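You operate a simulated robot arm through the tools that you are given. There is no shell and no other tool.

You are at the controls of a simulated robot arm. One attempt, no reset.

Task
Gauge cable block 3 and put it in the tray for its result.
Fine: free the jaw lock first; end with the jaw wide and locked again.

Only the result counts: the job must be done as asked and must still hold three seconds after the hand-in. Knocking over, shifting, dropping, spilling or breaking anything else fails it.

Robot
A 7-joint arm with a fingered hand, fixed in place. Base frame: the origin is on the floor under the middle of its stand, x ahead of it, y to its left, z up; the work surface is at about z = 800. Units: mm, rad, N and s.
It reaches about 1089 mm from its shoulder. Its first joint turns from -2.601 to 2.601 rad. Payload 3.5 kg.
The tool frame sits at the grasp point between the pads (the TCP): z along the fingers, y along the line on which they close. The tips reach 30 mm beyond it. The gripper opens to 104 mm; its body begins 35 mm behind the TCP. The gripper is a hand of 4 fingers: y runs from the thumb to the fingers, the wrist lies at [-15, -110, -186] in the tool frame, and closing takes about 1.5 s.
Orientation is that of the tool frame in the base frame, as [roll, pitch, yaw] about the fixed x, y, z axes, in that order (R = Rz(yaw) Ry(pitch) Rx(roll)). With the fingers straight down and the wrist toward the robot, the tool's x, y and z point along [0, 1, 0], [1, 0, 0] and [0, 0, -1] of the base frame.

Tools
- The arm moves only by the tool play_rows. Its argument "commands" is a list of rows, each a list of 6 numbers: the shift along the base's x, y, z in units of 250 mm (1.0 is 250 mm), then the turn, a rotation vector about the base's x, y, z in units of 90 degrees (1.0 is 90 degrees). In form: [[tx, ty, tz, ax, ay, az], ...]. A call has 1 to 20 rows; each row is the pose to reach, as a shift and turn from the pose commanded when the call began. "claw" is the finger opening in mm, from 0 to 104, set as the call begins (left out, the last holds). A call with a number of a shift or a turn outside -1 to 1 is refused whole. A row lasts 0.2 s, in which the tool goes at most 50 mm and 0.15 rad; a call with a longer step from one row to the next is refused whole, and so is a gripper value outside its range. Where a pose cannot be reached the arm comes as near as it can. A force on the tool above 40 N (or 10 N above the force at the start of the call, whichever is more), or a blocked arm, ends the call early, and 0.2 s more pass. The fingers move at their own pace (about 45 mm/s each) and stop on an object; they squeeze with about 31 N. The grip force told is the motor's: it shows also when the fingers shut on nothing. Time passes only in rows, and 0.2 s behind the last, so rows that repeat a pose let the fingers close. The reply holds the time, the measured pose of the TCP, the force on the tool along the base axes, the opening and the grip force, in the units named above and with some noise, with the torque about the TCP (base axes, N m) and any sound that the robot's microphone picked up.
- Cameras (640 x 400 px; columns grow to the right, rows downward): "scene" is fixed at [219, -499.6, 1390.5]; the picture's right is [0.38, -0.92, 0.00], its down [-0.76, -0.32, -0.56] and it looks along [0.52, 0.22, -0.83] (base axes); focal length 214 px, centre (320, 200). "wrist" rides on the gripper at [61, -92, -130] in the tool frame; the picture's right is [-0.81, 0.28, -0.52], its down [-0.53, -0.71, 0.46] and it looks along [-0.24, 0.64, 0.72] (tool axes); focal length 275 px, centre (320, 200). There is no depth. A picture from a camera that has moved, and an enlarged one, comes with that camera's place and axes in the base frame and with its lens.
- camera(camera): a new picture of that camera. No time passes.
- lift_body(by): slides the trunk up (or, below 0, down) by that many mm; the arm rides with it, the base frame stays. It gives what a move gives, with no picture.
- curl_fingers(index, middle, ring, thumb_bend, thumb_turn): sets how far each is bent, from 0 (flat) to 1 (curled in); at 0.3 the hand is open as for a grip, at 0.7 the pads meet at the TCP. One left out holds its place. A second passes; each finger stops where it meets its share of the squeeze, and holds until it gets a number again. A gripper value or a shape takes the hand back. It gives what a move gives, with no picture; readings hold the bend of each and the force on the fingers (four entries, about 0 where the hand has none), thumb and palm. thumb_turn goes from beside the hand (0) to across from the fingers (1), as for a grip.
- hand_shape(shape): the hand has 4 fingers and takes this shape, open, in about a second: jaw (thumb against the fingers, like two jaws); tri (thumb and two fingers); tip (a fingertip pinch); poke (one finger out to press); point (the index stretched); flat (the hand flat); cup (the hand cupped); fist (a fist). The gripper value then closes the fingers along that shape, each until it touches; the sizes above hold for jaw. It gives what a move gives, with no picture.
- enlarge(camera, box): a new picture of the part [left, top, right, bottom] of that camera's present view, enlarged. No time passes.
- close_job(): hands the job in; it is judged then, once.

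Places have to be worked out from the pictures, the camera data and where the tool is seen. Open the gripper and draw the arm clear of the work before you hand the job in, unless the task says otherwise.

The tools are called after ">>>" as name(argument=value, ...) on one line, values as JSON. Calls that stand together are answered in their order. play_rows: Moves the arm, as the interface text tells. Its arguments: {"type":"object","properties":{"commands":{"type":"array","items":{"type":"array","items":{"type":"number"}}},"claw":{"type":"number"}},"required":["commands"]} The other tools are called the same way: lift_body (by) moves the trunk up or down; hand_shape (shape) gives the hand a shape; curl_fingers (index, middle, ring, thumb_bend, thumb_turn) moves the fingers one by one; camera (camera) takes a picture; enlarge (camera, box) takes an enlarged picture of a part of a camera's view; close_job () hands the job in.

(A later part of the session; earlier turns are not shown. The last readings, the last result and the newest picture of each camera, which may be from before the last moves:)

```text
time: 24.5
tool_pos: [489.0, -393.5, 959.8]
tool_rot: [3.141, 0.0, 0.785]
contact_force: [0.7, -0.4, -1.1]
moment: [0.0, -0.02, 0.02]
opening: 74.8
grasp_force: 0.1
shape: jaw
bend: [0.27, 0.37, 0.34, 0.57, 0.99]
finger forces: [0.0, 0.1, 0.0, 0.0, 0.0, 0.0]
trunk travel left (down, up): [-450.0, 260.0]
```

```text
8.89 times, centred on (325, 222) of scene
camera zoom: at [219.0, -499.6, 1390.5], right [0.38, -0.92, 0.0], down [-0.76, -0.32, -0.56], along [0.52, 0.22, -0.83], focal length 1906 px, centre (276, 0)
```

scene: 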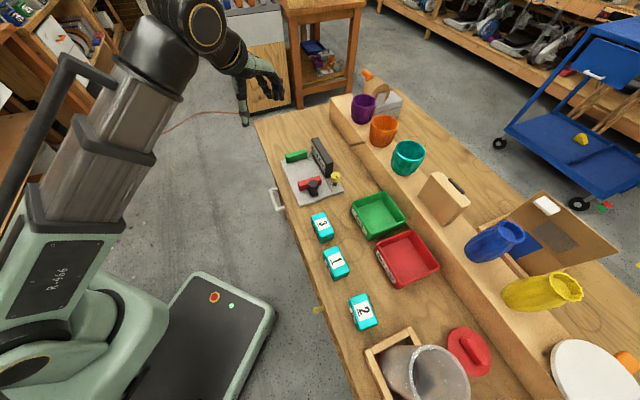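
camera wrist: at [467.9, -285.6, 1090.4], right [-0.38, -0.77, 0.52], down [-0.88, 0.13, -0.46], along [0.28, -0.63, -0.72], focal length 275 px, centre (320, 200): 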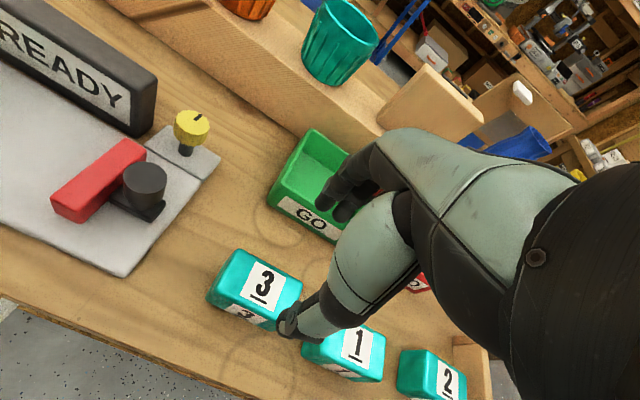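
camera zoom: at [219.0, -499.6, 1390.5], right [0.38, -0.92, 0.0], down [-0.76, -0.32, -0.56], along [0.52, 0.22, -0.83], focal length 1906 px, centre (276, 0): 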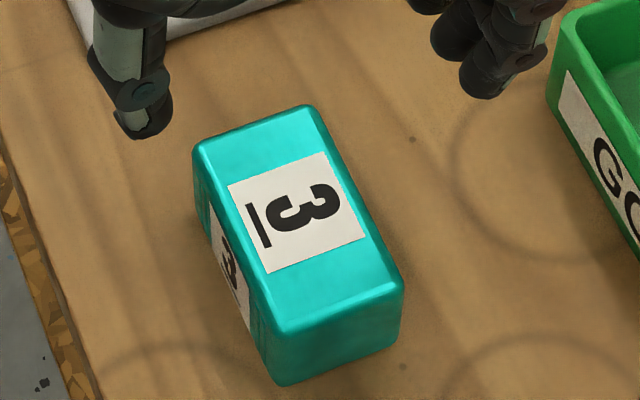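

Both views put the block 3 top centre at s≈67, n≈625, z≈840, directly under the tool. I'll descend to a TCP height of about 837 with the fingers either side of its 42 mm width.

>>> play_rows(commands=[[0, -0.003, -0.12, 0, 0, 0], [0, -0.004, -0.24, 0, 0, 0], [0, -0.004, -0.36, 0, 0, 0], [0, -0.004, -0.44, 0, 0, 0], [0, -0.004, -0.49, 0, 0, 0], [0, -0.004, -0.49, 0, 0, 0]])

>>> enlarge(camera="scene", box=[285, 190, 365, 250])

>>> camera(camera="wrist")

```text
time: 25.9
tool_pos: [489.4, -395.5, 837.7]
tool_rot: [-3.141, -0.001, 0.785]
contact_force: [-0.3, -0.5, -0.6]
moment: [-0.01, 0.02, 0.03]
opening: 74.8
grasp_force: 0.0
shape: jaw
bend: [0.27, 0.37, 0.34, 0.57, 0.99]
finger forces: [0.0, 0.0, 0.1, 0.0, 0.1, 0.0]
trunk travel left (down, up): [-450.0, 260.0]
```

```text
6.67 times, centred on (325, 220) of scene
camera zoom: at [219.0, -499.6, 1390.5], right [0.38, -0.92, 0.0], down [-0.76, -0.32, -0.56], along [0.52, 0.22, -0.83], focal length 1430 px, centre (287, 67)
```

zoom: 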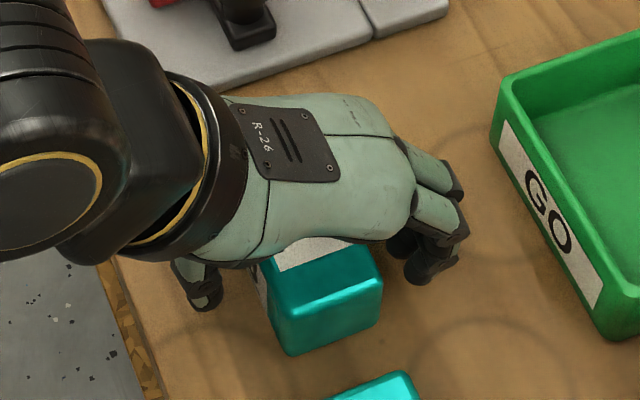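

```text
taken
camera wrist: at [467.7, -286.3, 967.8], right [-0.38, -0.77, 0.52], down [-0.88, 0.13, -0.46], along [0.28, -0.63, -0.72], focal length 275 px, centre (320, 200)
```

wrist: 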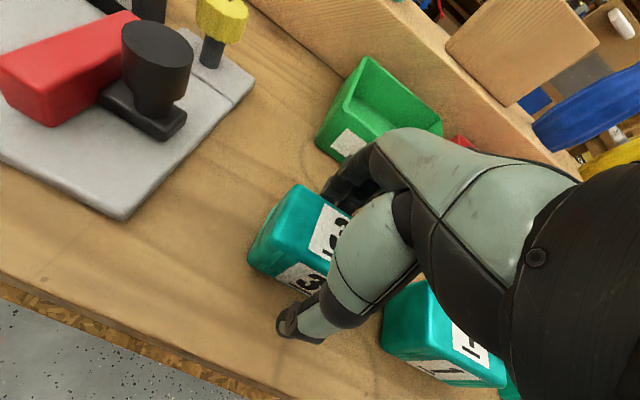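

The hand straddles block 3 without contact. I'll close on it.

>>> play_rows(commands=[[0, 0, 0, 0, 0, 0], [0, 0, 0, 0, 0, 0], [0, 0, 0, 0, 0, 0], [0, 0, 0, 0, 0, 0], [0, 0, 0, 0, 0, 0], [0, 0, 0, 0, 0, 0], [0, 0, 0, 0, 0, 0]], claw=25)

>>> enlarge(camera="scene", box=[285, 190, 365, 250])

```text
time: 27.5
tool_pos: [490.7, -395.6, 836.4]
tool_rot: [3.141, 0.001, 0.784]
contact_force: [0.3, 0.6, 0.1]
moment: [-0.03, -0.03, -0.04]
opening: 40.3
grasp_force: 30.7
shape: jaw
bend: [0.74, 0.51, 0.49, 0.73, 1.0]
finger forces: [16.0, 8.4, 3.8, 0.0, 28.3, 0.0]
trunk travel left (down, up): [-450.0, 260.0]
```

```text
6.67 times, centred on (325, 220) of scene
camera zoom: at [219.0, -499.6, 1390.5], right [0.38, -0.92, 0.0], down [-0.76, -0.32, -0.56], along [0.52, 0.22, -0.83], focal length 1430 px, centre (287, 67)
```

zoom: 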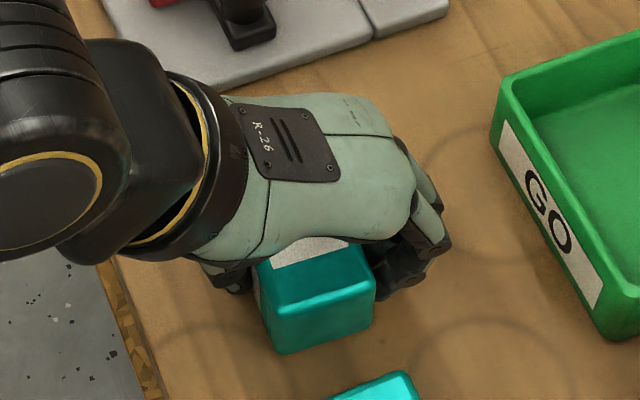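

All three fingers and the thumb hold the block, with an opening of 40.3 mm. I'll lift 110 mm and check how it sits in the hand.

>>> play_rows(commands=[[0, 0, 0.04, 0, 0, 0], [0, 0, 0.12, 0, 0, 0], [0, 0, 0.22, 0, 0, 0], [0, 0, 0.32, 0, 0, 0], [0, 0, 0.42, 0, 0, 0], [0, 0, 0.46, 0, 0, 0], [0, 0, 0.46, 0, 0, 0]])

>>> enlarge(camera="scene", box=[275, 165, 375, 245])

>>> camera(camera="wrist")

```text
time: 29.1
tool_pos: [488.4, -395.2, 953.8]
tool_rot: [-3.141, -0.001, 0.784]
contact_force: [0.0, 0.0, -1.7]
moment: [-0.02, 0.03, 0.03]
opening: 40.2
grasp_force: 31.0
shape: jaw
bend: [0.74, 0.51, 0.49, 0.73, 1.0]
finger forces: [16.1, 8.4, 3.8, 0.0, 28.3, 0.0]
trunk travel left (down, up): [-450.0, 260.0]
```

```text
5.00 times, centred on (325, 205) of scene
camera zoom: at [219.0, -499.6, 1390.5], right [0.38, -0.92, 0.0], down [-0.76, -0.32, -0.56], along [0.52, 0.22, -0.83], focal length 1072 px, centre (295, 175)
```

zoom: 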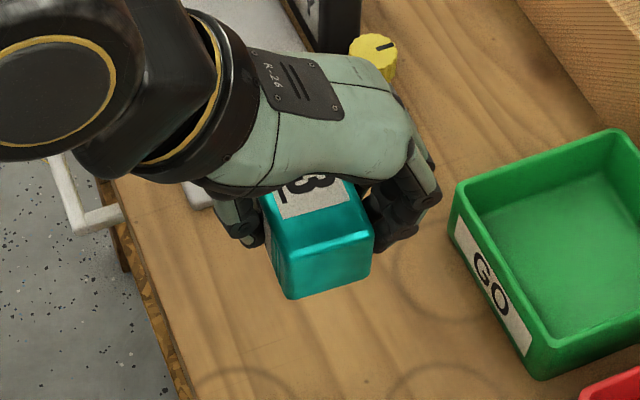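

```text
taken
camera wrist: at [467.0, -286.7, 1083.3], right [-0.38, -0.77, 0.52], down [-0.88, 0.13, -0.46], along [0.28, -0.63, -0.72], focal length 275 px, centre (320, 200)
```

wrist: 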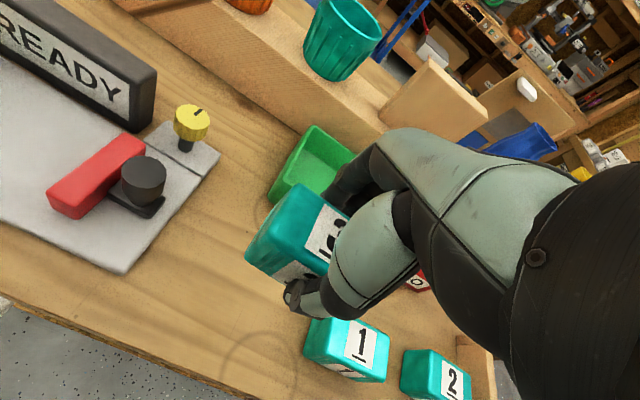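

The block may have twisted slightly in the grip. I'll enlarge it to measure its yaw.

>>> enlarge(camera="scene", box=[305, 195, 355, 235])

>>> enlarge(camera="wrist", box=[235, 170, 375, 310])

```text
10.00 times, centred on (330, 215) of scene
camera zoom: at [219.0, -499.6, 1390.5], right [0.38, -0.92, 0.0], down [-0.76, -0.32, -0.56], along [0.52, 0.22, -0.83], focal length 2145 px, centre (220, 50)
```

zoom: 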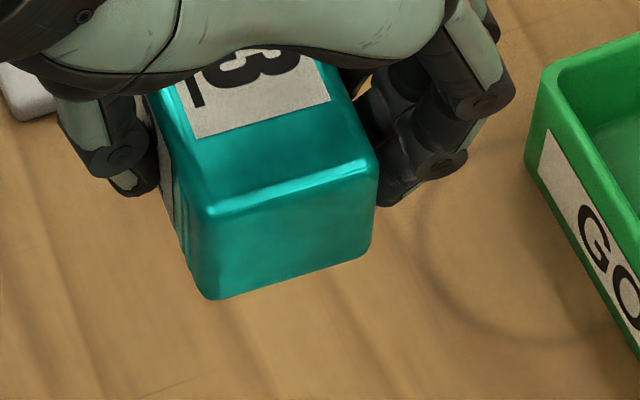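

```text
2.86 times, centred on (305, 240) of wrist
camera zoom: at [467.0, -286.7, 1083.3], right [-0.38, -0.77, 0.52], down [-0.88, 0.13, -0.46], along [0.28, -0.63, -0.72], focal length 786 px, centre (363, 86)
```

zoom: 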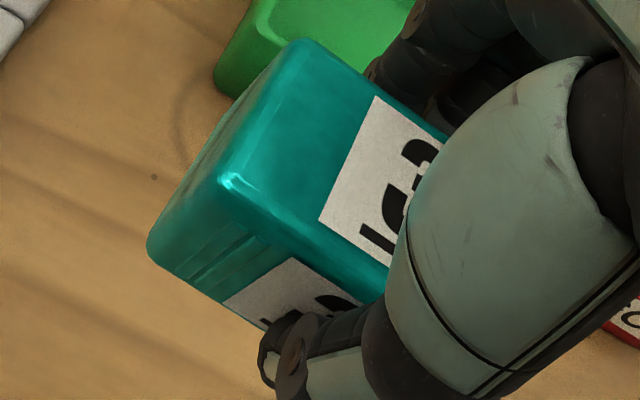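

The block has turned about 5° clockwise in the hand and is still centred at the TCP. I'll carry it over the gauge gap to about s≈310, n≈638, staying high, and turn the hand +5° so the block lines up with the jaws.

>>> play_rows(commands=[[0.09, 0.08, 0.02, 0, 0, 0.008], [0.2, 0.18, 0.02, 0, 0, 0.017], [0.31, 0.28, 0.02, 0, 0, 0.025], [0.42, 0.38, 0.02, 0, 0, 0.034], [0.53, 0.48, 0.02, 0, 0, 0.043], [0.64, 0.58, 0.02, 0, 0, 0.05], [0.7, 0.63, 0.01, 0, 0, 0.058], [0.723, 0.648, 0, 0, 0, 0.058], [0.723, 0.648, 0, 0, 0, 0.058]])

>>> enlarge(camera="scene", box=[260, 110, 360, 190])

>>> camera(camera="wrist")

```text
time: 31.1
tool_pos: [670.6, -233.8, 953.6]
tool_rot: [-3.141, 0.001, 0.875]
contact_force: [-1.3, 0.9, -0.8]
moment: [-0.01, -0.01, 0.02]
opening: 40.1
grasp_force: 31.2
shape: jaw
bend: [0.74, 0.51, 0.49, 0.73, 1.0]
finger forces: [16.0, 8.3, 3.9, 0.1, 28.2, 0.0]
trunk travel left (down, up): [-450.0, 260.0]
```

```text
5.00 times, centred on (310, 150) of scene
camera zoom: at [219.0, -499.6, 1390.5], right [0.38, -0.92, 0.0], down [-0.76, -0.32, -0.56], along [0.52, 0.22, -0.83], focal length 1072 px, centre (370, 450)
```

zoom: 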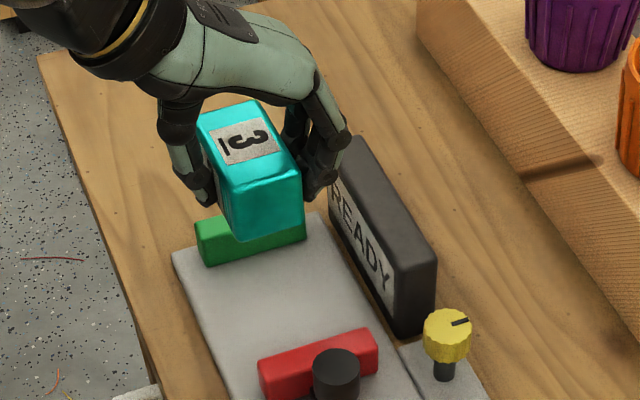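

```text
taken
camera wrist: at [638.6, -126.6, 1083.5], right [-0.31, -0.8, 0.52], down [-0.89, 0.05, -0.46], along [0.34, -0.6, -0.72], focal length 275 px, centre (320, 200)
```

wrist: 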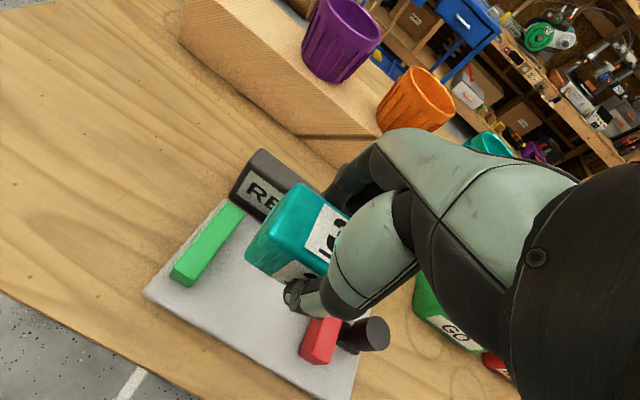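

I'll measure the block's yaw and place above the gauge before lowering.

>>> enlarge(camera="scene", box=[275, 120, 345, 175])

```text
7.27 times, centred on (310, 148) of scene
camera zoom: at [219.0, -499.6, 1390.5], right [0.38, -0.92, 0.0], down [-0.76, -0.32, -0.56], along [0.52, 0.22, -0.83], focal length 1560 px, centre (393, 582)
```

zoom: 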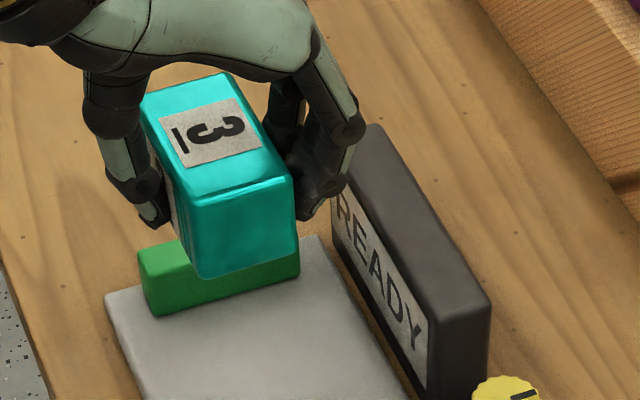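

The block is aligned (−44.6°) and centred near s≈312, n≈637, inside the gap. I'll lower most of the way, then feel for the plate.

>>> play_rows(commands=[[0, 0, -0.1, 0, 0, 0], [0, 0, -0.2, 0, 0, 0], [0, 0, -0.3, 0, 0, 0], [0, 0, -0.36, 0, 0, 0], [0, 0, -0.4, 0, 0, 0], [0, 0, -0.4, 0, 0, 0]])

>>> enlarge(camera="scene", box=[265, 125, 345, 190])

>>> camera(camera="wrist")

```text
time: 32.5
tool_pos: [670.0, -234.3, 851.7]
tool_rot: [-3.141, 0.0, 0.877]
contact_force: [0.7, -0.3, -1.2]
moment: [0.0, -0.01, -0.03]
opening: 39.9
grasp_force: 30.8
shape: jaw
bend: [0.74, 0.51, 0.49, 0.73, 1.0]
finger forces: [16.2, 8.3, 3.9, 0.1, 28.4, 0.0]
trunk travel left (down, up): [-450.0, 260.0]
```

```text
6.15 times, centred on (305, 158) of scene
camera zoom: at [219.0, -499.6, 1390.5], right [0.38, -0.92, 0.0], down [-0.76, -0.32, -0.56], along [0.52, 0.22, -0.83], focal length 1320 px, centre (412, 462)
```

zoom: 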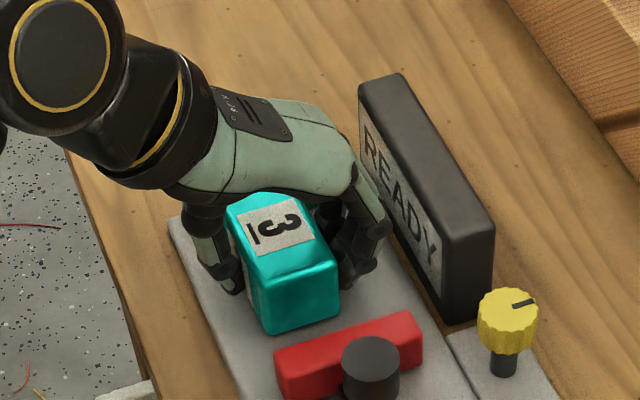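

```text
taken
camera wrist: at [638.6, -126.6, 982.6], right [-0.31, -0.8, 0.52], down [-0.89, 0.05, -0.46], along [0.34, -0.6, -0.72], focal length 275 px, centre (320, 200)
```

wrist: 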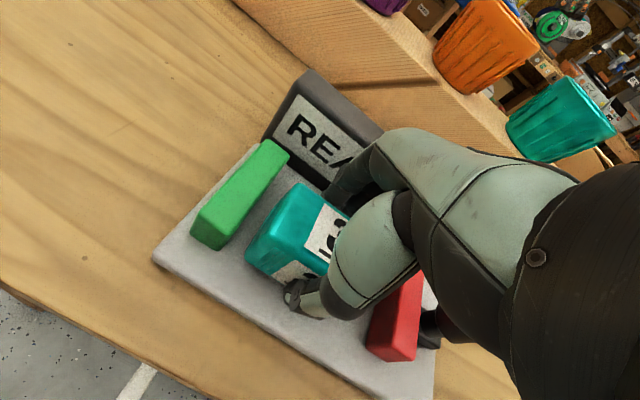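

The block hovers just above the plate between the jaws, with clear gaps. I'll lower in small steps until the force shows contact.

>>> play_rows(commands=[[0, 0, -0.006, 0, 0, 0], [0, 0, -0.012, 0, 0, 0], [0, 0, -0.018, 0, 0, 0], [0, 0, -0.018, 0, 0, 0]])

```text
time: 33.5
tool_pos: [669.1, -233.3, 849.1]
tool_rot: [3.141, -0.001, 0.878]
contact_force: [1.5, 0.5, 10.3]
moment: [0.01, 0.03, 0.02]
opening: 40.4
grasp_force: 31.0
shape: jaw
bend: [0.74, 0.51, 0.49, 0.73, 1.0]
finger forces: [16.7, 9.0, 4.1, 0.0, 29.5, 0.1]
trunk travel left (down, up): [-450.0, 260.0]
```

The block is on the plate (10 N at TCP 849, so the plate top is about 812). I'll open slightly and retreat straight up.

>>> play_rows(commands=[[0, 0, 0.004, 0, 0, 0], [0, 0, 0.004, 0, 0, 0], [0, 0, 0.004, 0, 0, 0], [0, 0, 0.004, 0, 0, 0]], claw=60)

>>> enlarge(camera="scene", box=[265, 125, 345, 190])

```text
time: 34.5
tool_pos: [671.3, -231.5, 847.9]
tool_rot: [3.141, 0.001, 0.876]
contact_force: [0.7, -0.7, -0.5]
moment: [-0.02, -0.02, 0.01]
opening: 59.5
grasp_force: 0.0
shape: jaw
bend: [0.74, 0.42, 0.38, 0.66, 1.0]
finger forces: [0.0, 0.0, 0.0, 0.0, 0.0, 0.1]
trunk travel left (down, up): [-450.0, 260.0]
```

```text
6.15 times, centred on (305, 158) of scene
camera zoom: at [219.0, -499.6, 1390.5], right [0.38, -0.92, 0.0], down [-0.76, -0.32, -0.56], along [0.52, 0.22, -0.83], focal length 1320 px, centre (412, 462)
```

zoom: 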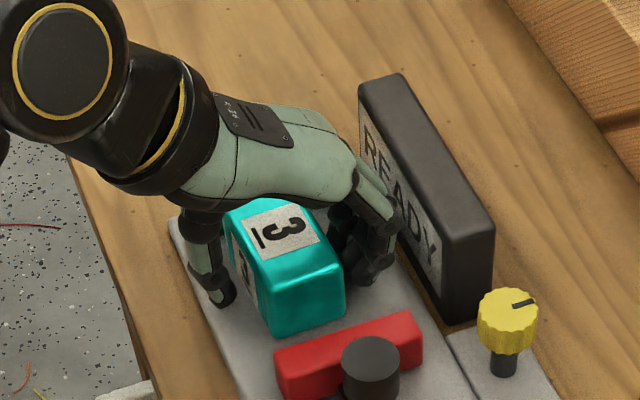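

The block stands free with no finger forces. I'll lift the hand straight up and look at the block.

>>> play_rows(commands=[[0, 0, 0.04, 0, 0, 0], [0, 0, 0.1, 0, 0, 0], [0, 0, 0.2, 0, 0, 0], [0, 0, 0.32, 0, 0, 0], [0, 0, 0.42, 0, 0, 0], [0, 0, 0.42, 0, 0, 0]])

>>> enlarge(camera="scene", box=[265, 125, 345, 190])

>>> camera(camera="wrist")

```text
time: 35.9
tool_pos: [670.5, -233.2, 954.8]
tool_rot: [3.14, -0.001, 0.875]
contact_force: [0.2, 0.2, 0.3]
moment: [0.0, 0.01, -0.01]
opening: 59.2
grasp_force: 0.0
shape: jaw
bend: [0.74, 0.42, 0.38, 0.66, 1.0]
finger forces: [0.1, 0.0, 0.1, 0.0, 0.1, 0.1]
trunk travel left (down, up): [-450.0, 260.0]
```

```text
6.15 times, centred on (305, 158) of scene
camera zoom: at [219.0, -499.6, 1390.5], right [0.38, -0.92, 0.0], down [-0.76, -0.32, -0.56], along [0.52, 0.22, -0.83], focal length 1320 px, centre (412, 462)
```

zoom: 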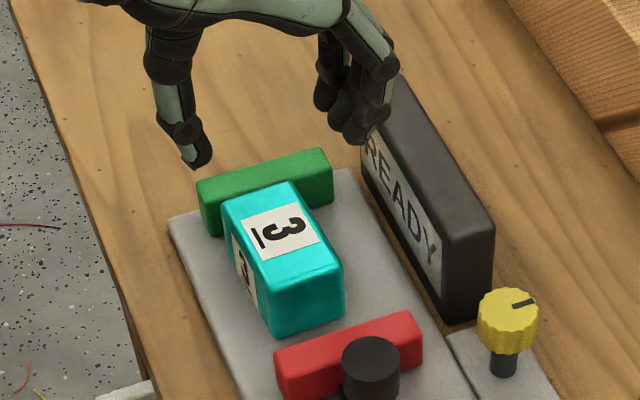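

```text
taken
camera wrist: at [638.0, -126.7, 1085.1], right [-0.31, -0.8, 0.52], down [-0.89, 0.05, -0.46], along [0.34, -0.6, -0.72], focal length 275 px, centre (320, 200)
```

wrist: 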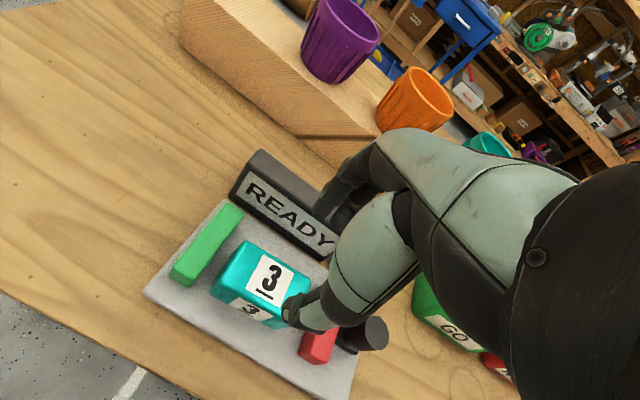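

Block 3 sits square between the jaws, with gaps on both sides. Next I'll go above the jaw handle, which I put at s≈199, n≈650 (x≈600, y≈−319), top z≈862.

>>> play_rows(commands=[[-0.06, -0.07, 0, 0, 0, -0.01], [-0.12, -0.14, 0, 0, 0, -0.02], [-0.18, -0.21, 0, 0, 0, -0.04], [-0.24, -0.29, 0, 0, 0, -0.05], [-0.281, -0.343, 0, 0, 0, -0.058], [-0.281, -0.343, -0.06, 0, 0, -0.058], [-0.281, -0.343, -0.12, 0, 0, -0.058], [-0.281, -0.343, -0.12, 0, 0, -0.058]], claw=50)

>>> enlarge(camera="scene", box=[280, 145, 360, 205])

>>> camera(camera="wrist")

```text
time: 37.7
tool_pos: [600.1, -319.2, 922.6]
tool_rot: [3.141, -0.001, 0.786]
contact_force: [-0.5, 0.0, 0.5]
moment: [0.0, 0.01, 0.0]
opening: 50.5
grasp_force: 0.3
shape: jaw
bend: [0.74, 0.45, 0.42, 0.7, 1.0]
finger forces: [0.0, 0.1, 0.0, 0.0, 0.1, 0.0]
trunk travel left (down, up): [-450.0, 260.0]
```

```text
6.67 times, centred on (320, 175) of scene
camera zoom: at [219.0, -499.6, 1390.5], right [0.38, -0.92, 0.0], down [-0.76, -0.32, -0.56], along [0.52, 0.22, -0.83], focal length 1430 px, centre (320, 367)
```

zoom: 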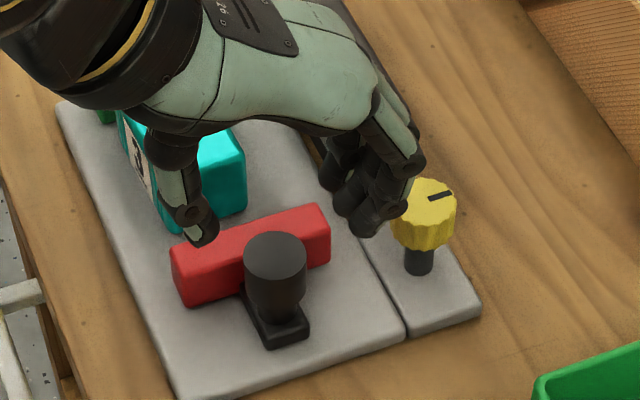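

```text
taken
camera wrist: at [578.5, -210.3, 1054.2], right [-0.38, -0.77, 0.52], down [-0.88, 0.13, -0.46], along [0.28, -0.63, -0.72], focal length 275 px, centre (320, 200)
```

wrist: 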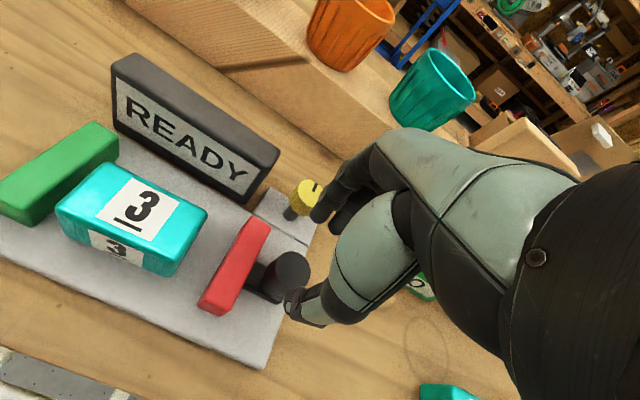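

The thumb and fingers straddle the handle, with the yellow knob well outside. I'll lower to TCP 874.

>>> play_rows(commands=[[0, 0, -0.06, 0, 0, 0], [0, 0, -0.12, 0, 0, 0], [0, 0, -0.17, 0, 0, 0], [0, 0, -0.194, 0, 0, 0], [0, 0, -0.194, 0, 0, 0]])

>>> enlarge(camera="scene", box=[280, 145, 360, 205])

>>> enlarge(camera="wrist", box=[200, 150, 400, 350])

```text
time: 38.9
tool_pos: [601.1, -318.8, 875.8]
tool_rot: [3.142, 0.0, 0.782]
contact_force: [0.0, -0.5, 0.1]
moment: [0.0, -0.02, 0.01]
opening: 50.4
grasp_force: 0.1
shape: jaw
bend: [0.74, 0.45, 0.42, 0.7, 1.0]
finger forces: [0.1, 0.0, 0.1, 0.0, 0.0, 0.0]
trunk travel left (down, up): [-450.0, 260.0]
```

```text
6.67 times, centred on (320, 175) of scene
camera zoom: at [219.0, -499.6, 1390.5], right [0.38, -0.92, 0.0], down [-0.76, -0.32, -0.56], along [0.52, 0.22, -0.83], focal length 1430 px, centre (320, 367)
```

zoom: 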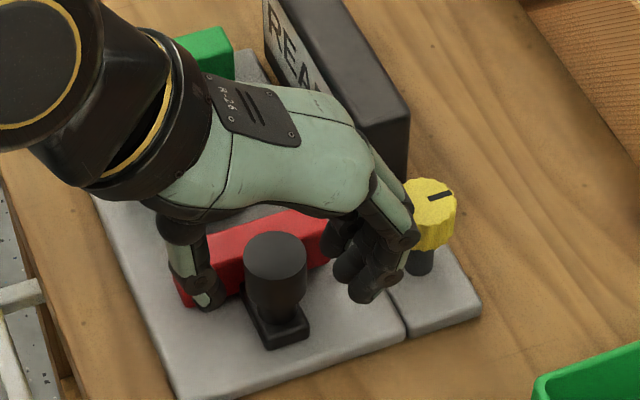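

```text
2.00 times, centred on (300, 250) of wrist
camera zoom: at [578.4, -210.8, 1006.0], right [-0.38, -0.77, 0.52], down [-0.88, 0.13, -0.46], along [0.28, -0.63, -0.72], focal length 551 px, centre (360, 100)
```

zoom: 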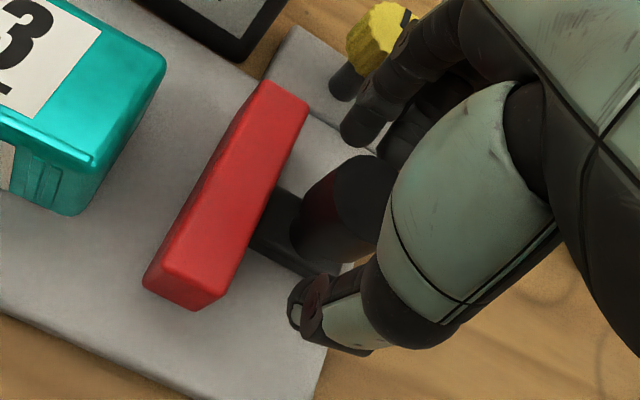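

The handle is between the thumb and the middle finger, with no contact yet. I'll close on it.

>>> play_rows(commands=[[0, 0, 0, 0, 0, 0], [0, 0, 0, 0, 0, 0], [0, 0, 0, 0, 0, 0], [0, 0, 0, 0, 0, 0], [0, 0, 0, 0, 0, 0]], claw=18)

>>> enlarge(camera="scene", box=[280, 145, 360, 205])

>>> enlarge(camera="wrist", box=[200, 150, 400, 350])

```text
time: 40.1
tool_pos: [601.2, -319.0, 874.8]
tool_rot: [-3.141, -0.002, 0.785]
contact_force: [-2.7, 3.2, -3.1]
moment: [0.12, 0.1, 0.02]
opening: 21.5
grasp_force: 30.9
shape: jaw
bend: [0.73, 0.6, 0.65, 0.74, 1.0]
finger forces: [14.4, 8.1, 0.1, 0.0, 28.4, 0.0]
trunk travel left (down, up): [-450.0, 260.0]
```

```text
6.67 times, centred on (320, 175) of scene
camera zoom: at [219.0, -499.6, 1390.5], right [0.38, -0.92, 0.0], down [-0.76, -0.32, -0.56], along [0.52, 0.22, -0.83], focal length 1430 px, centre (320, 367)
```

zoom: 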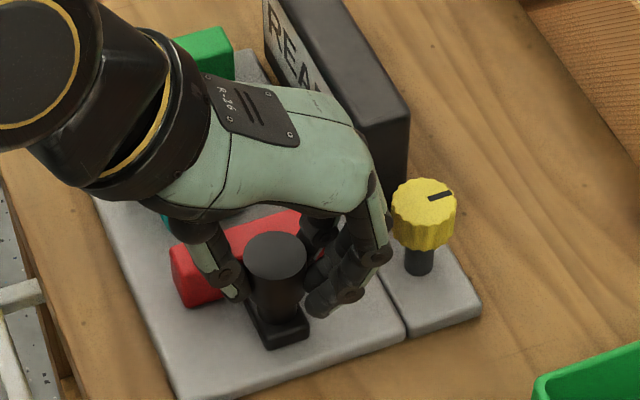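

```text
2.00 times, centred on (300, 250) of wrist
camera zoom: at [578.2, -210.4, 1006.0], right [-0.38, -0.77, 0.52], down [-0.88, 0.13, -0.45], along [0.28, -0.63, -0.72], focal length 551 px, centre (360, 100)
```

zoom: 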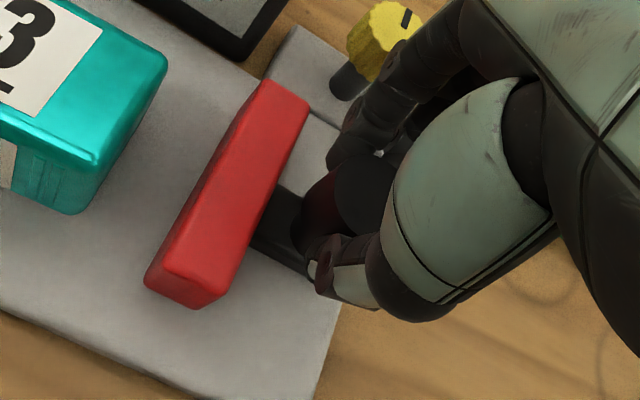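

The handle is gripped. I'll push it 15 mm along +s and check that the jaw moves freely.

>>> play_rows(commands=[[0.0141, 0.0141, 0, 0, 0, 0], [0.0283, 0.0283, 0, 0, 0, 0], [0.0424, 0.0424, 0, 0, 0, 0], [0.0424, 0.0424, 0, 0, 0, 0]])

>>> enlarge(camera="scene", box=[275, 130, 365, 200])

>>> camera(camera="wrist")

```text
time: 41.1
tool_pos: [611.4, -308.0, 875.2]
tool_rot: [3.141, -0.001, 0.783]
contact_force: [-4.6, 2.9, -3.7]
moment: [0.08, 0.1, 0.01]
opening: 21.4
grasp_force: 31.1
shape: jaw
bend: [0.73, 0.6, 0.65, 0.74, 1.0]
finger forces: [14.0, 8.6, 0.0, 0.0, 28.6, 0.1]
trunk travel left (down, up): [-450.0, 260.0]
```

```text
5.71 times, centred on (320, 165) of scene
camera zoom: at [219.0, -499.6, 1390.5], right [0.38, -0.92, 0.0], down [-0.76, -0.32, -0.56], along [0.52, 0.22, -0.83], focal length 1226 px, centre (320, 400)
```

zoom: 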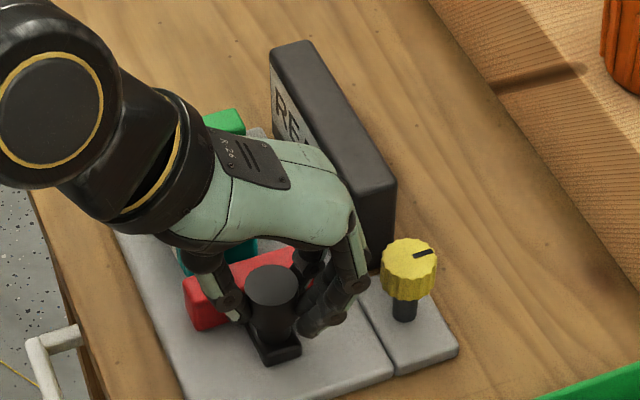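

```text
taken
camera wrist: at [588.8, -199.7, 1006.0], right [-0.38, -0.77, 0.52], down [-0.88, 0.13, -0.46], along [0.28, -0.63, -0.72], focal length 275 px, centre (320, 200)
```

wrist: 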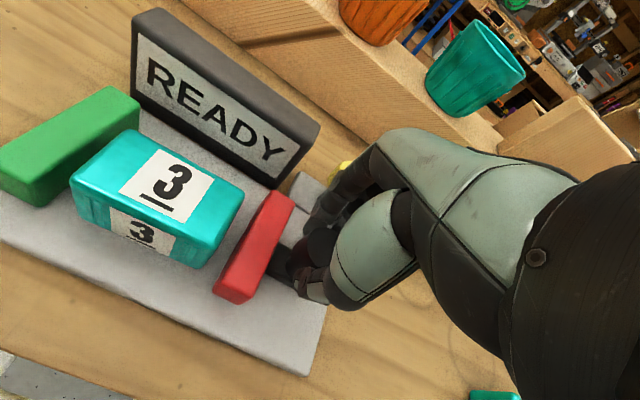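

The jaw moves freely, so the lock is off. I'll keep pushing in small steps until the block is pressed against the green jaw.

>>> play_rows(commands=[[0.0113, 0.0113, 0, 0, 0, 0], [0.0226, 0.0226, 0, 0, 0, 0], [0.034, 0.034, 0, 0, 0, 0], [0.0453, 0.0453, 0, 0, 0, 0], [0.0566, 0.0566, 0, 0, 0, 0], [0.0566, 0.0566, 0, 0, 0, 0]])

>>> camera(camera="wrist")

```text
time: 42.5
tool_pos: [625.2, -294.1, 875.4]
tool_rot: [-3.141, 0.001, 0.783]
contact_force: [-5.2, 4.4, -2.3]
moment: [0.08, 0.08, 0.02]
opening: 21.2
grasp_force: 30.9
shape: jaw
bend: [0.73, 0.6, 0.65, 0.74, 1.0]
finger forces: [14.3, 8.6, 0.0, 0.1, 29.0, 0.0]
trunk travel left (down, up): [-450.0, 260.0]
```

```text
taken
camera wrist: at [603.0, -185.5, 1005.9], right [-0.38, -0.77, 0.52], down [-0.88, 0.13, -0.46], along [0.28, -0.63, -0.72], focal length 275 px, centre (320, 200)
```

wrist: 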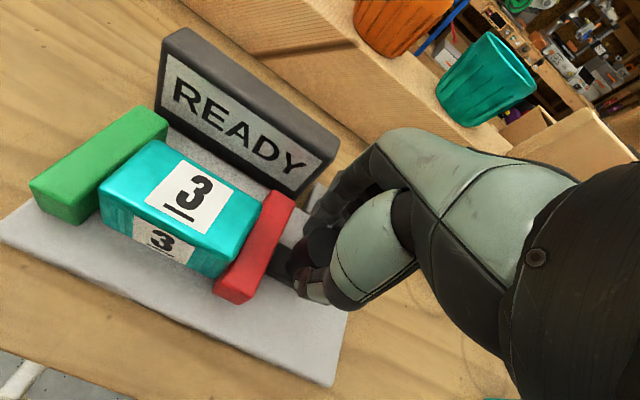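

The red jaw is at the block now, and a small gap remains at the green jaw. I'll continue in 2 mm steps and watch the force.

>>> play_rows(commands=[[0.0057, 0.0057, 0, 0, 0, 0], [0.0113, 0.0113, 0, 0, 0, 0], [0.017, 0.017, 0, 0, 0, 0], [0.0226, 0.0226, 0, 0, 0, 0], [0.0226, 0.0226, 0, 0, 0, 0]])

>>> camera(camera="wrist")

```text
time: 43.7
tool_pos: [630.3, -289.1, 875.7]
tool_rot: [-3.141, -0.002, 0.783]
contact_force: [-12.3, -4.1, -2.0]
moment: [-0.13, 0.22, -0.12]
opening: 21.1
grasp_force: 30.8
shape: jaw
bend: [0.73, 0.6, 0.65, 0.74, 1.0]
finger forces: [12.0, 12.4, 0.0, 0.0, 29.8, 0.0]
trunk travel left (down, up): [-450.0, 260.0]
```

```text
taken
camera wrist: at [607.7, -180.9, 1006.0], right [-0.38, -0.77, 0.52], down [-0.88, 0.13, -0.45], along [0.28, -0.63, -0.72], focal length 275 px, centre (320, 200)
```

wrist: 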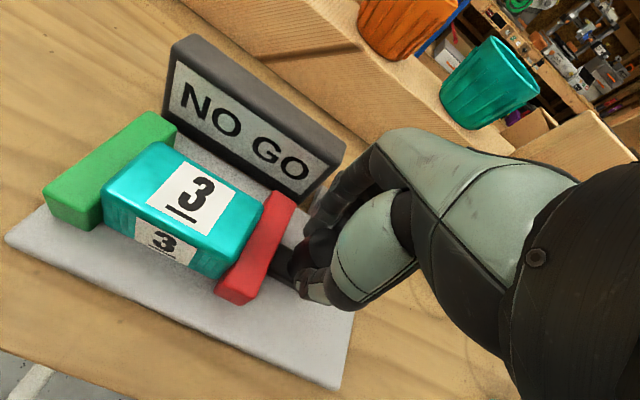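

The display reads NO GO, with about 12 N of resistance. Before I trust it, I'll check that the block is really seated square against both jaws.

>>> enlarge(camera="wrist", box=[30, 100, 310, 310])

>>> enlarge(camera="scene", box=[275, 120, 345, 185])

```text
1.90 times, centred on (170, 205) of wrist
camera zoom: at [607.7, -180.9, 1006.0], right [-0.38, -0.77, 0.52], down [-0.88, 0.13, -0.45], along [0.28, -0.63, -0.72], focal length 524 px, centre (606, 190)
```

zoom: 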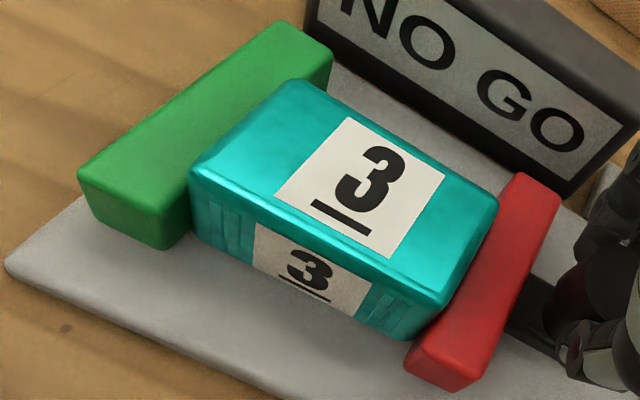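

```text
6.15 times, centred on (310, 152) of scene
camera zoom: at [219.0, -499.6, 1390.5], right [0.38, -0.92, 0.0], down [-0.76, -0.32, -0.56], along [0.52, 0.22, -0.83], focal length 1320 px, centre (382, 492)
```

zoom: 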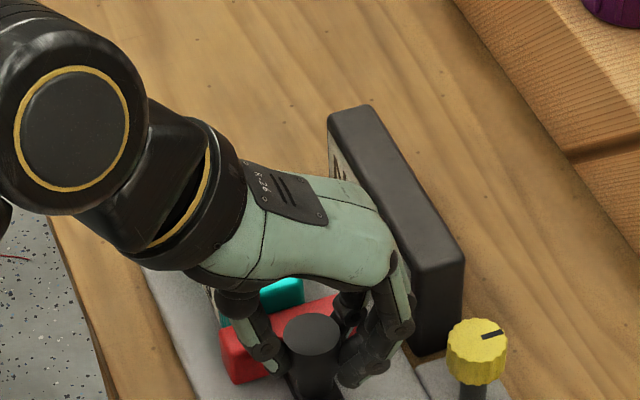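

The block looks flush with both jaws. I'll press a little harder to make sure it is fully seated and see whether the reading stays.

>>> play_rows(commands=[[0.0057, 0.0057, 0, 0, 0, 0], [0.0113, 0.0113, 0, 0, 0, 0], [0.0113, 0.0113, 0, 0, 0, 0], [0.0113, 0.0113, 0, 0, 0, 0]])

>>> camera(camera="wrist")

>>> enlarge(camera="wrist", box=[30, 100, 310, 310])

```text
time: 44.7
tool_pos: [631.2, -287.6, 874.3]
tool_rot: [-3.141, 0.001, 0.784]
contact_force: [-23.2, -12.9, -4.7]
moment: [-0.32, 0.46, -0.33]
opening: 20.3
grasp_force: 31.1
shape: jaw
bend: [0.73, 0.59, 0.65, 0.74, 1.0]
finger forces: [10.9, 19.2, 0.0, 0.0, 30.1, 0.0]
trunk travel left (down, up): [-450.0, 260.0]
```

```text
taken
camera wrist: at [609.6, -178.9, 1006.2], right [-0.38, -0.77, 0.52], down [-0.88, 0.13, -0.46], along [0.28, -0.63, -0.72], focal length 275 px, centre (320, 200)
```

wrist: 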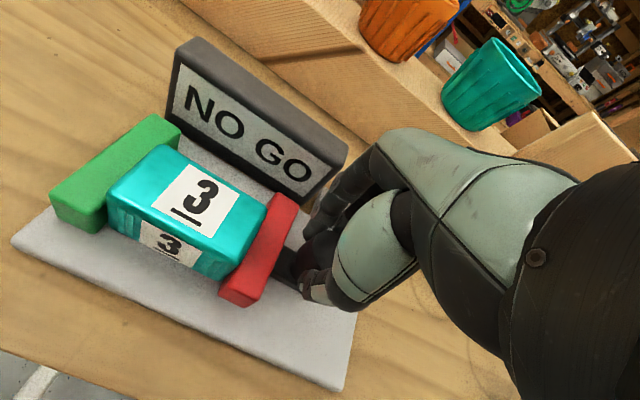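

```text
1.90 times, centred on (170, 205) of wrist
camera zoom: at [609.6, -178.9, 1006.2], right [-0.38, -0.77, 0.52], down [-0.88, 0.13, -0.46], along [0.28, -0.63, -0.72], focal length 524 px, centre (606, 190)
```

zoom: 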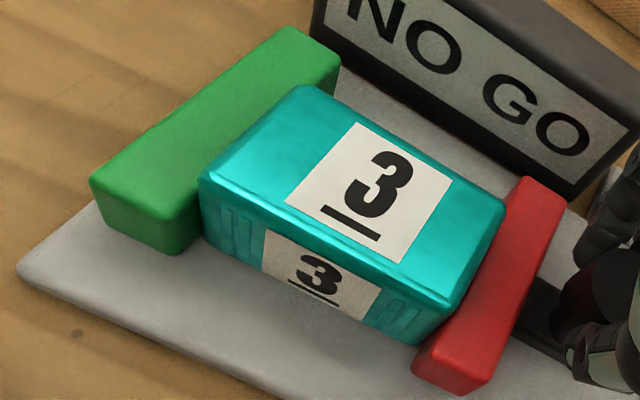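

The reading stays NO GO under firmer pressure (about 25 N), so block 3 goes in the red tray. Now I'll draw the jaw back along −s to its wide position.

>>> play_rows(commands=[[-0.0113, -0.0113, 0, 0, 0, 0], [-0.0255, -0.0255, 0, 0, 0, 0], [-0.0396, -0.0396, 0, 0, 0, 0], [-0.0537, -0.0537, 0, 0, 0, 0], [-0.0679, -0.0679, 0, 0, 0, 0], [-0.082, -0.082, 0, 0, 0, 0], [-0.0962, -0.0962, 0, 0, 0, 0], [-0.1103, -0.1103, 0, 0, 0, 0], [-0.1216, -0.1216, 0, 0, 0, 0], [-0.1329, -0.1329, 0, 0, 0, 0], [-0.1329, -0.1329, 0, 0, 0, 0]])

>>> camera(camera="wrist")

>>> enlarge(camera="scene", box=[275, 130, 365, 200])

```text
time: 47.1
tool_pos: [600.8, -318.2, 875.9]
tool_rot: [3.141, 0.001, 0.786]
contact_force: [4.3, 9.5, -0.5]
moment: [0.18, -0.12, 0.07]
opening: 20.5
grasp_force: 31.3
shape: jaw
bend: [0.73, 0.6, 0.65, 0.74, 1.0]
finger forces: [21.4, 9.8, 0.0, 0.0, 27.9, 0.0]
trunk travel left (down, up): [-450.0, 260.0]
```

```text
taken
camera wrist: at [578.6, -209.5, 1006.0], right [-0.38, -0.77, 0.52], down [-0.88, 0.13, -0.46], along [0.28, -0.63, -0.72], focal length 275 px, centre (320, 200)
```

wrist: 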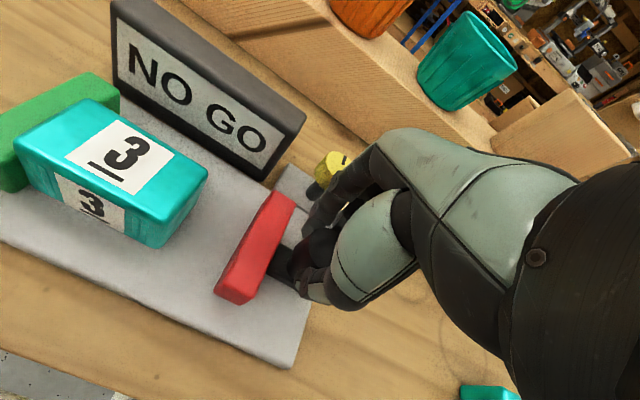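

```text
5.71 times, centred on (320, 165) of scene
camera zoom: at [219.0, -499.6, 1390.5], right [0.38, -0.92, 0.0], down [-0.76, -0.32, -0.56], along [0.52, 0.22, -0.83], focal length 1226 px, centre (320, 400)
```

zoom: 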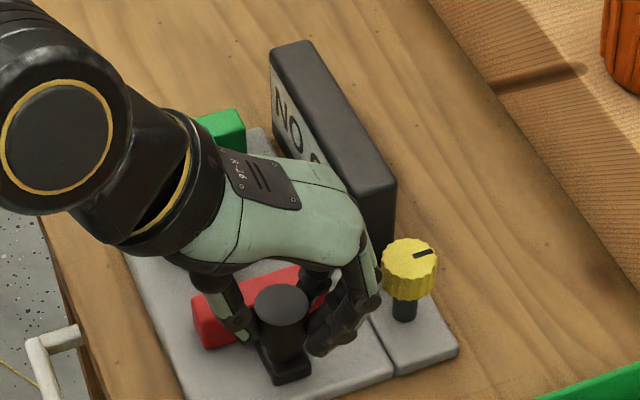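

The jaw is back with about 10 N of resistance, which suggests the end stop. I'll nudge it 2.5 mm further to confirm.

>>> play_rows(commands=[[-0.0035, -0.0035, 0, 0, 0, 0], [-0.0071, -0.0071, 0, 0, 0, 0], [-0.0071, -0.0071, 0, 0, 0, 0]])

```text
time: 47.9
tool_pos: [599.1, -318.2, 875.9]
tool_rot: [-3.141, -0.001, 0.786]
contact_force: [11.9, 17.9, 1.0]
moment: [0.35, -0.3, 0.19]
opening: 20.5
grasp_force: 30.9
shape: jaw
bend: [0.73, 0.6, 0.65, 0.74, 1.0]
finger forces: [24.8, 7.4, 0.0, 0.1, 27.3, 0.1]
trunk travel left (down, up): [-450.0, 260.0]
```

The force rose to 21 N without motion, so the jaw is at its wide stop. I'll release the handle and lift off.

>>> play_rows(commands=[[0, 0, 0, 0, 0, 0], [0, 0, 0, 0, 0, 0], [0, 0, 0, 0, 0, 0], [0, 0, 0.06, 0, 0, 0], [0, 0, 0.14, 0, 0, 0], [0, 0, 0.24, 0, 0, 0], [0, 0, 0.34, 0, 0, 0], [0, 0, 0.34, 0, 0, 0]], claw=50)

>>> enlarge(camera="scene", box=[295, 160, 350, 200])

>>> camera(camera="wrist")

```text
time: 49.7
tool_pos: [599.3, -320.1, 961.2]
tool_rot: [3.141, 0.001, 0.786]
contact_force: [0.3, 0.2, -0.6]
moment: [0.01, -0.02, 0.01]
opening: 49.7
grasp_force: 0.0
shape: jaw
bend: [0.74, 0.45, 0.42, 0.71, 1.0]
finger forces: [0.0, 0.1, 0.0, 0.1, 0.1, 0.0]
trunk travel left (down, up): [-450.0, 260.0]
```

```text
10.00 times, centred on (322, 180) of scene
camera zoom: at [219.0, -499.6, 1390.5], right [0.38, -0.92, 0.0], down [-0.76, -0.32, -0.56], along [0.52, 0.22, -0.83], focal length 2145 px, centre (295, 400)
```

zoom: 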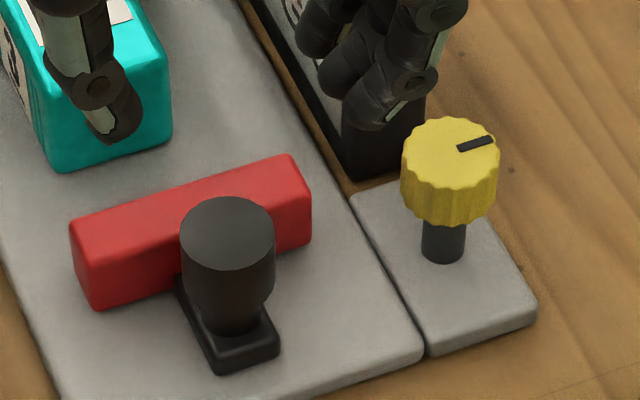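

```text
taken
camera wrist: at [576.5, -212.4, 1091.5], right [-0.38, -0.77, 0.52], down [-0.88, 0.13, -0.46], along [0.28, -0.63, -0.72], focal length 275 px, centre (320, 200)
```

wrist: 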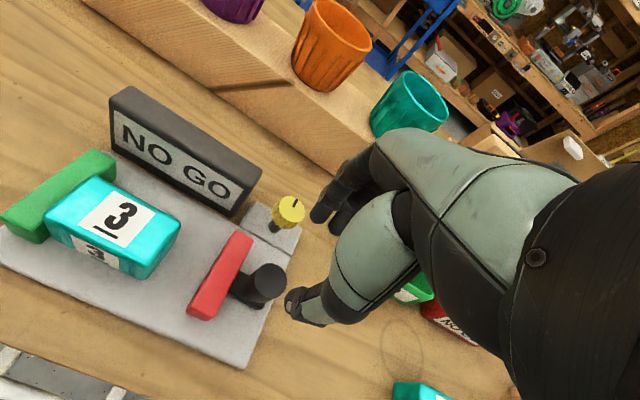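

The jaw is exactly back at its original spot (same pixels as at the start), and the display holds NO GO. Now I'll lock it again: go above the yellow knob, then turn clockwise.

>>> play_rows(commands=[[0.05, -0.04, 0, 0, 0, 0.01], [0.11, -0.09, 0, 0, 0, 0.025], [0.18, -0.145, 0, 0, 0, 0.04], [0.245, -0.2, 0, 0, 0, 0.056], [0.245, -0.2, -0.1, 0, 0, 0.056], [0.245, -0.2, -0.2, 0, 0, 0.056], [0.245, -0.2, -0.2, 0, 0, 0.056]])

>>> enlarge(camera="scene", box=[300, 140, 370, 195])

```text
time: 51.3
tool_pos: [660.2, -371.7, 911.0]
tool_rot: [3.141, 0.0, 0.872]
contact_force: [0.1, 0.2, 0.0]
moment: [0.01, 0.01, -0.02]
opening: 49.3
grasp_force: 0.0
shape: jaw
bend: [0.74, 0.45, 0.42, 0.71, 1.0]
finger forces: [0.0, 0.0, 0.0, 0.0, 0.0, 0.0]
trunk travel left (down, up): [-450.0, 260.0]
```

```text
7.27 times, centred on (335, 168) of scene
camera zoom: at [219.0, -499.6, 1390.5], right [0.38, -0.92, 0.0], down [-0.76, -0.32, -0.56], along [0.52, 0.22, -0.83], focal length 1560 px, centre (211, 436)
```

zoom: 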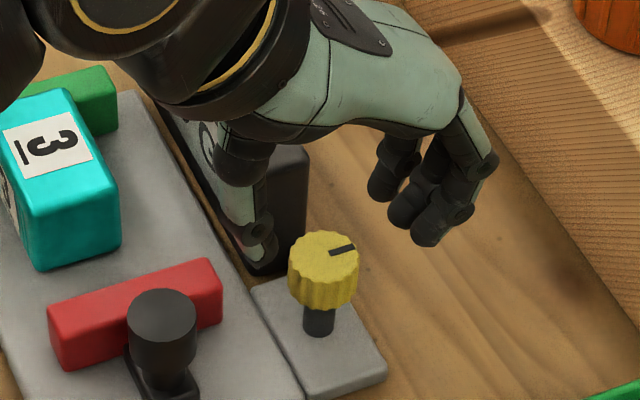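

The hand is lined up over the knob. I'll lower to TCP 870 and close on it.

>>> play_rows(commands=[[0, 0, -0.06, 0, 0, 0], [0, 0, -0.12, 0, 0, 0], [0, 0, -0.164, 0, 0, 0], [0, 0, -0.164, 0, 0, 0]])

>>> play_rows(commands=[[0, 0, 0, 0, 0, 0], [0, 0, 0, 0, 0, 0], [0, 0, 0, 0, 0, 0], [0, 0, 0, 0, 0, 0], [0, 0, 0, 0, 0, 0]], claw=20)

>>> enlarge(camera="scene", box=[310, 155, 360, 195])

```text
time: 52.3
tool_pos: [660.3, -371.3, 868.8]
tool_rot: [3.141, 0.0, 0.873]
contact_force: [-0.5, 0.1, 0.0]
moment: [0.05, 0.01, -0.03]
opening: 49.4
grasp_force: 0.1
shape: jaw
bend: [0.74, 0.45, 0.42, 0.71, 1.0]
finger forces: [0.0, 0.0, 0.0, 0.0, 0.1, 0.0]
trunk travel left (down, up): [-450.0, 260.0]
```

```text
time: 53.5
tool_pos: [660.3, -371.5, 869.5]
tool_rot: [-3.141, 0.0, 0.873]
contact_force: [-3.4, 1.1, -2.8]
moment: [-0.02, 0.02, -0.02]
opening: 23.7
grasp_force: 31.7
shape: jaw
bend: [0.73, 0.58, 0.62, 0.75, 1.0]
finger forces: [17.0, 7.3, 0.0, 0.1, 27.5, 0.0]
trunk travel left (down, up): [-450.0, 260.0]
```

```text
10.00 times, centred on (335, 175) of scene
camera zoom: at [219.0, -499.6, 1390.5], right [0.38, -0.92, 0.0], down [-0.76, -0.32, -0.56], along [0.52, 0.22, -0.83], focal length 2145 px, centre (170, 450)
```

zoom: 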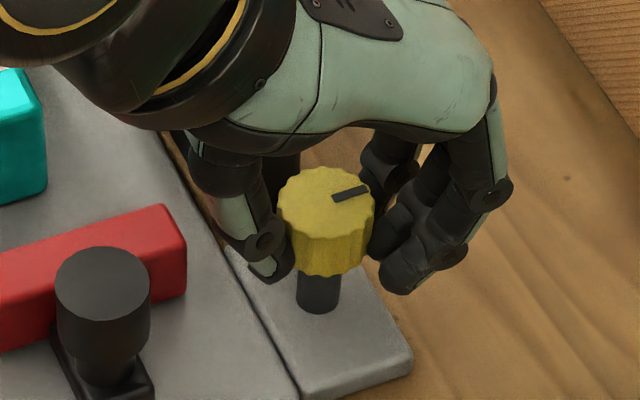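

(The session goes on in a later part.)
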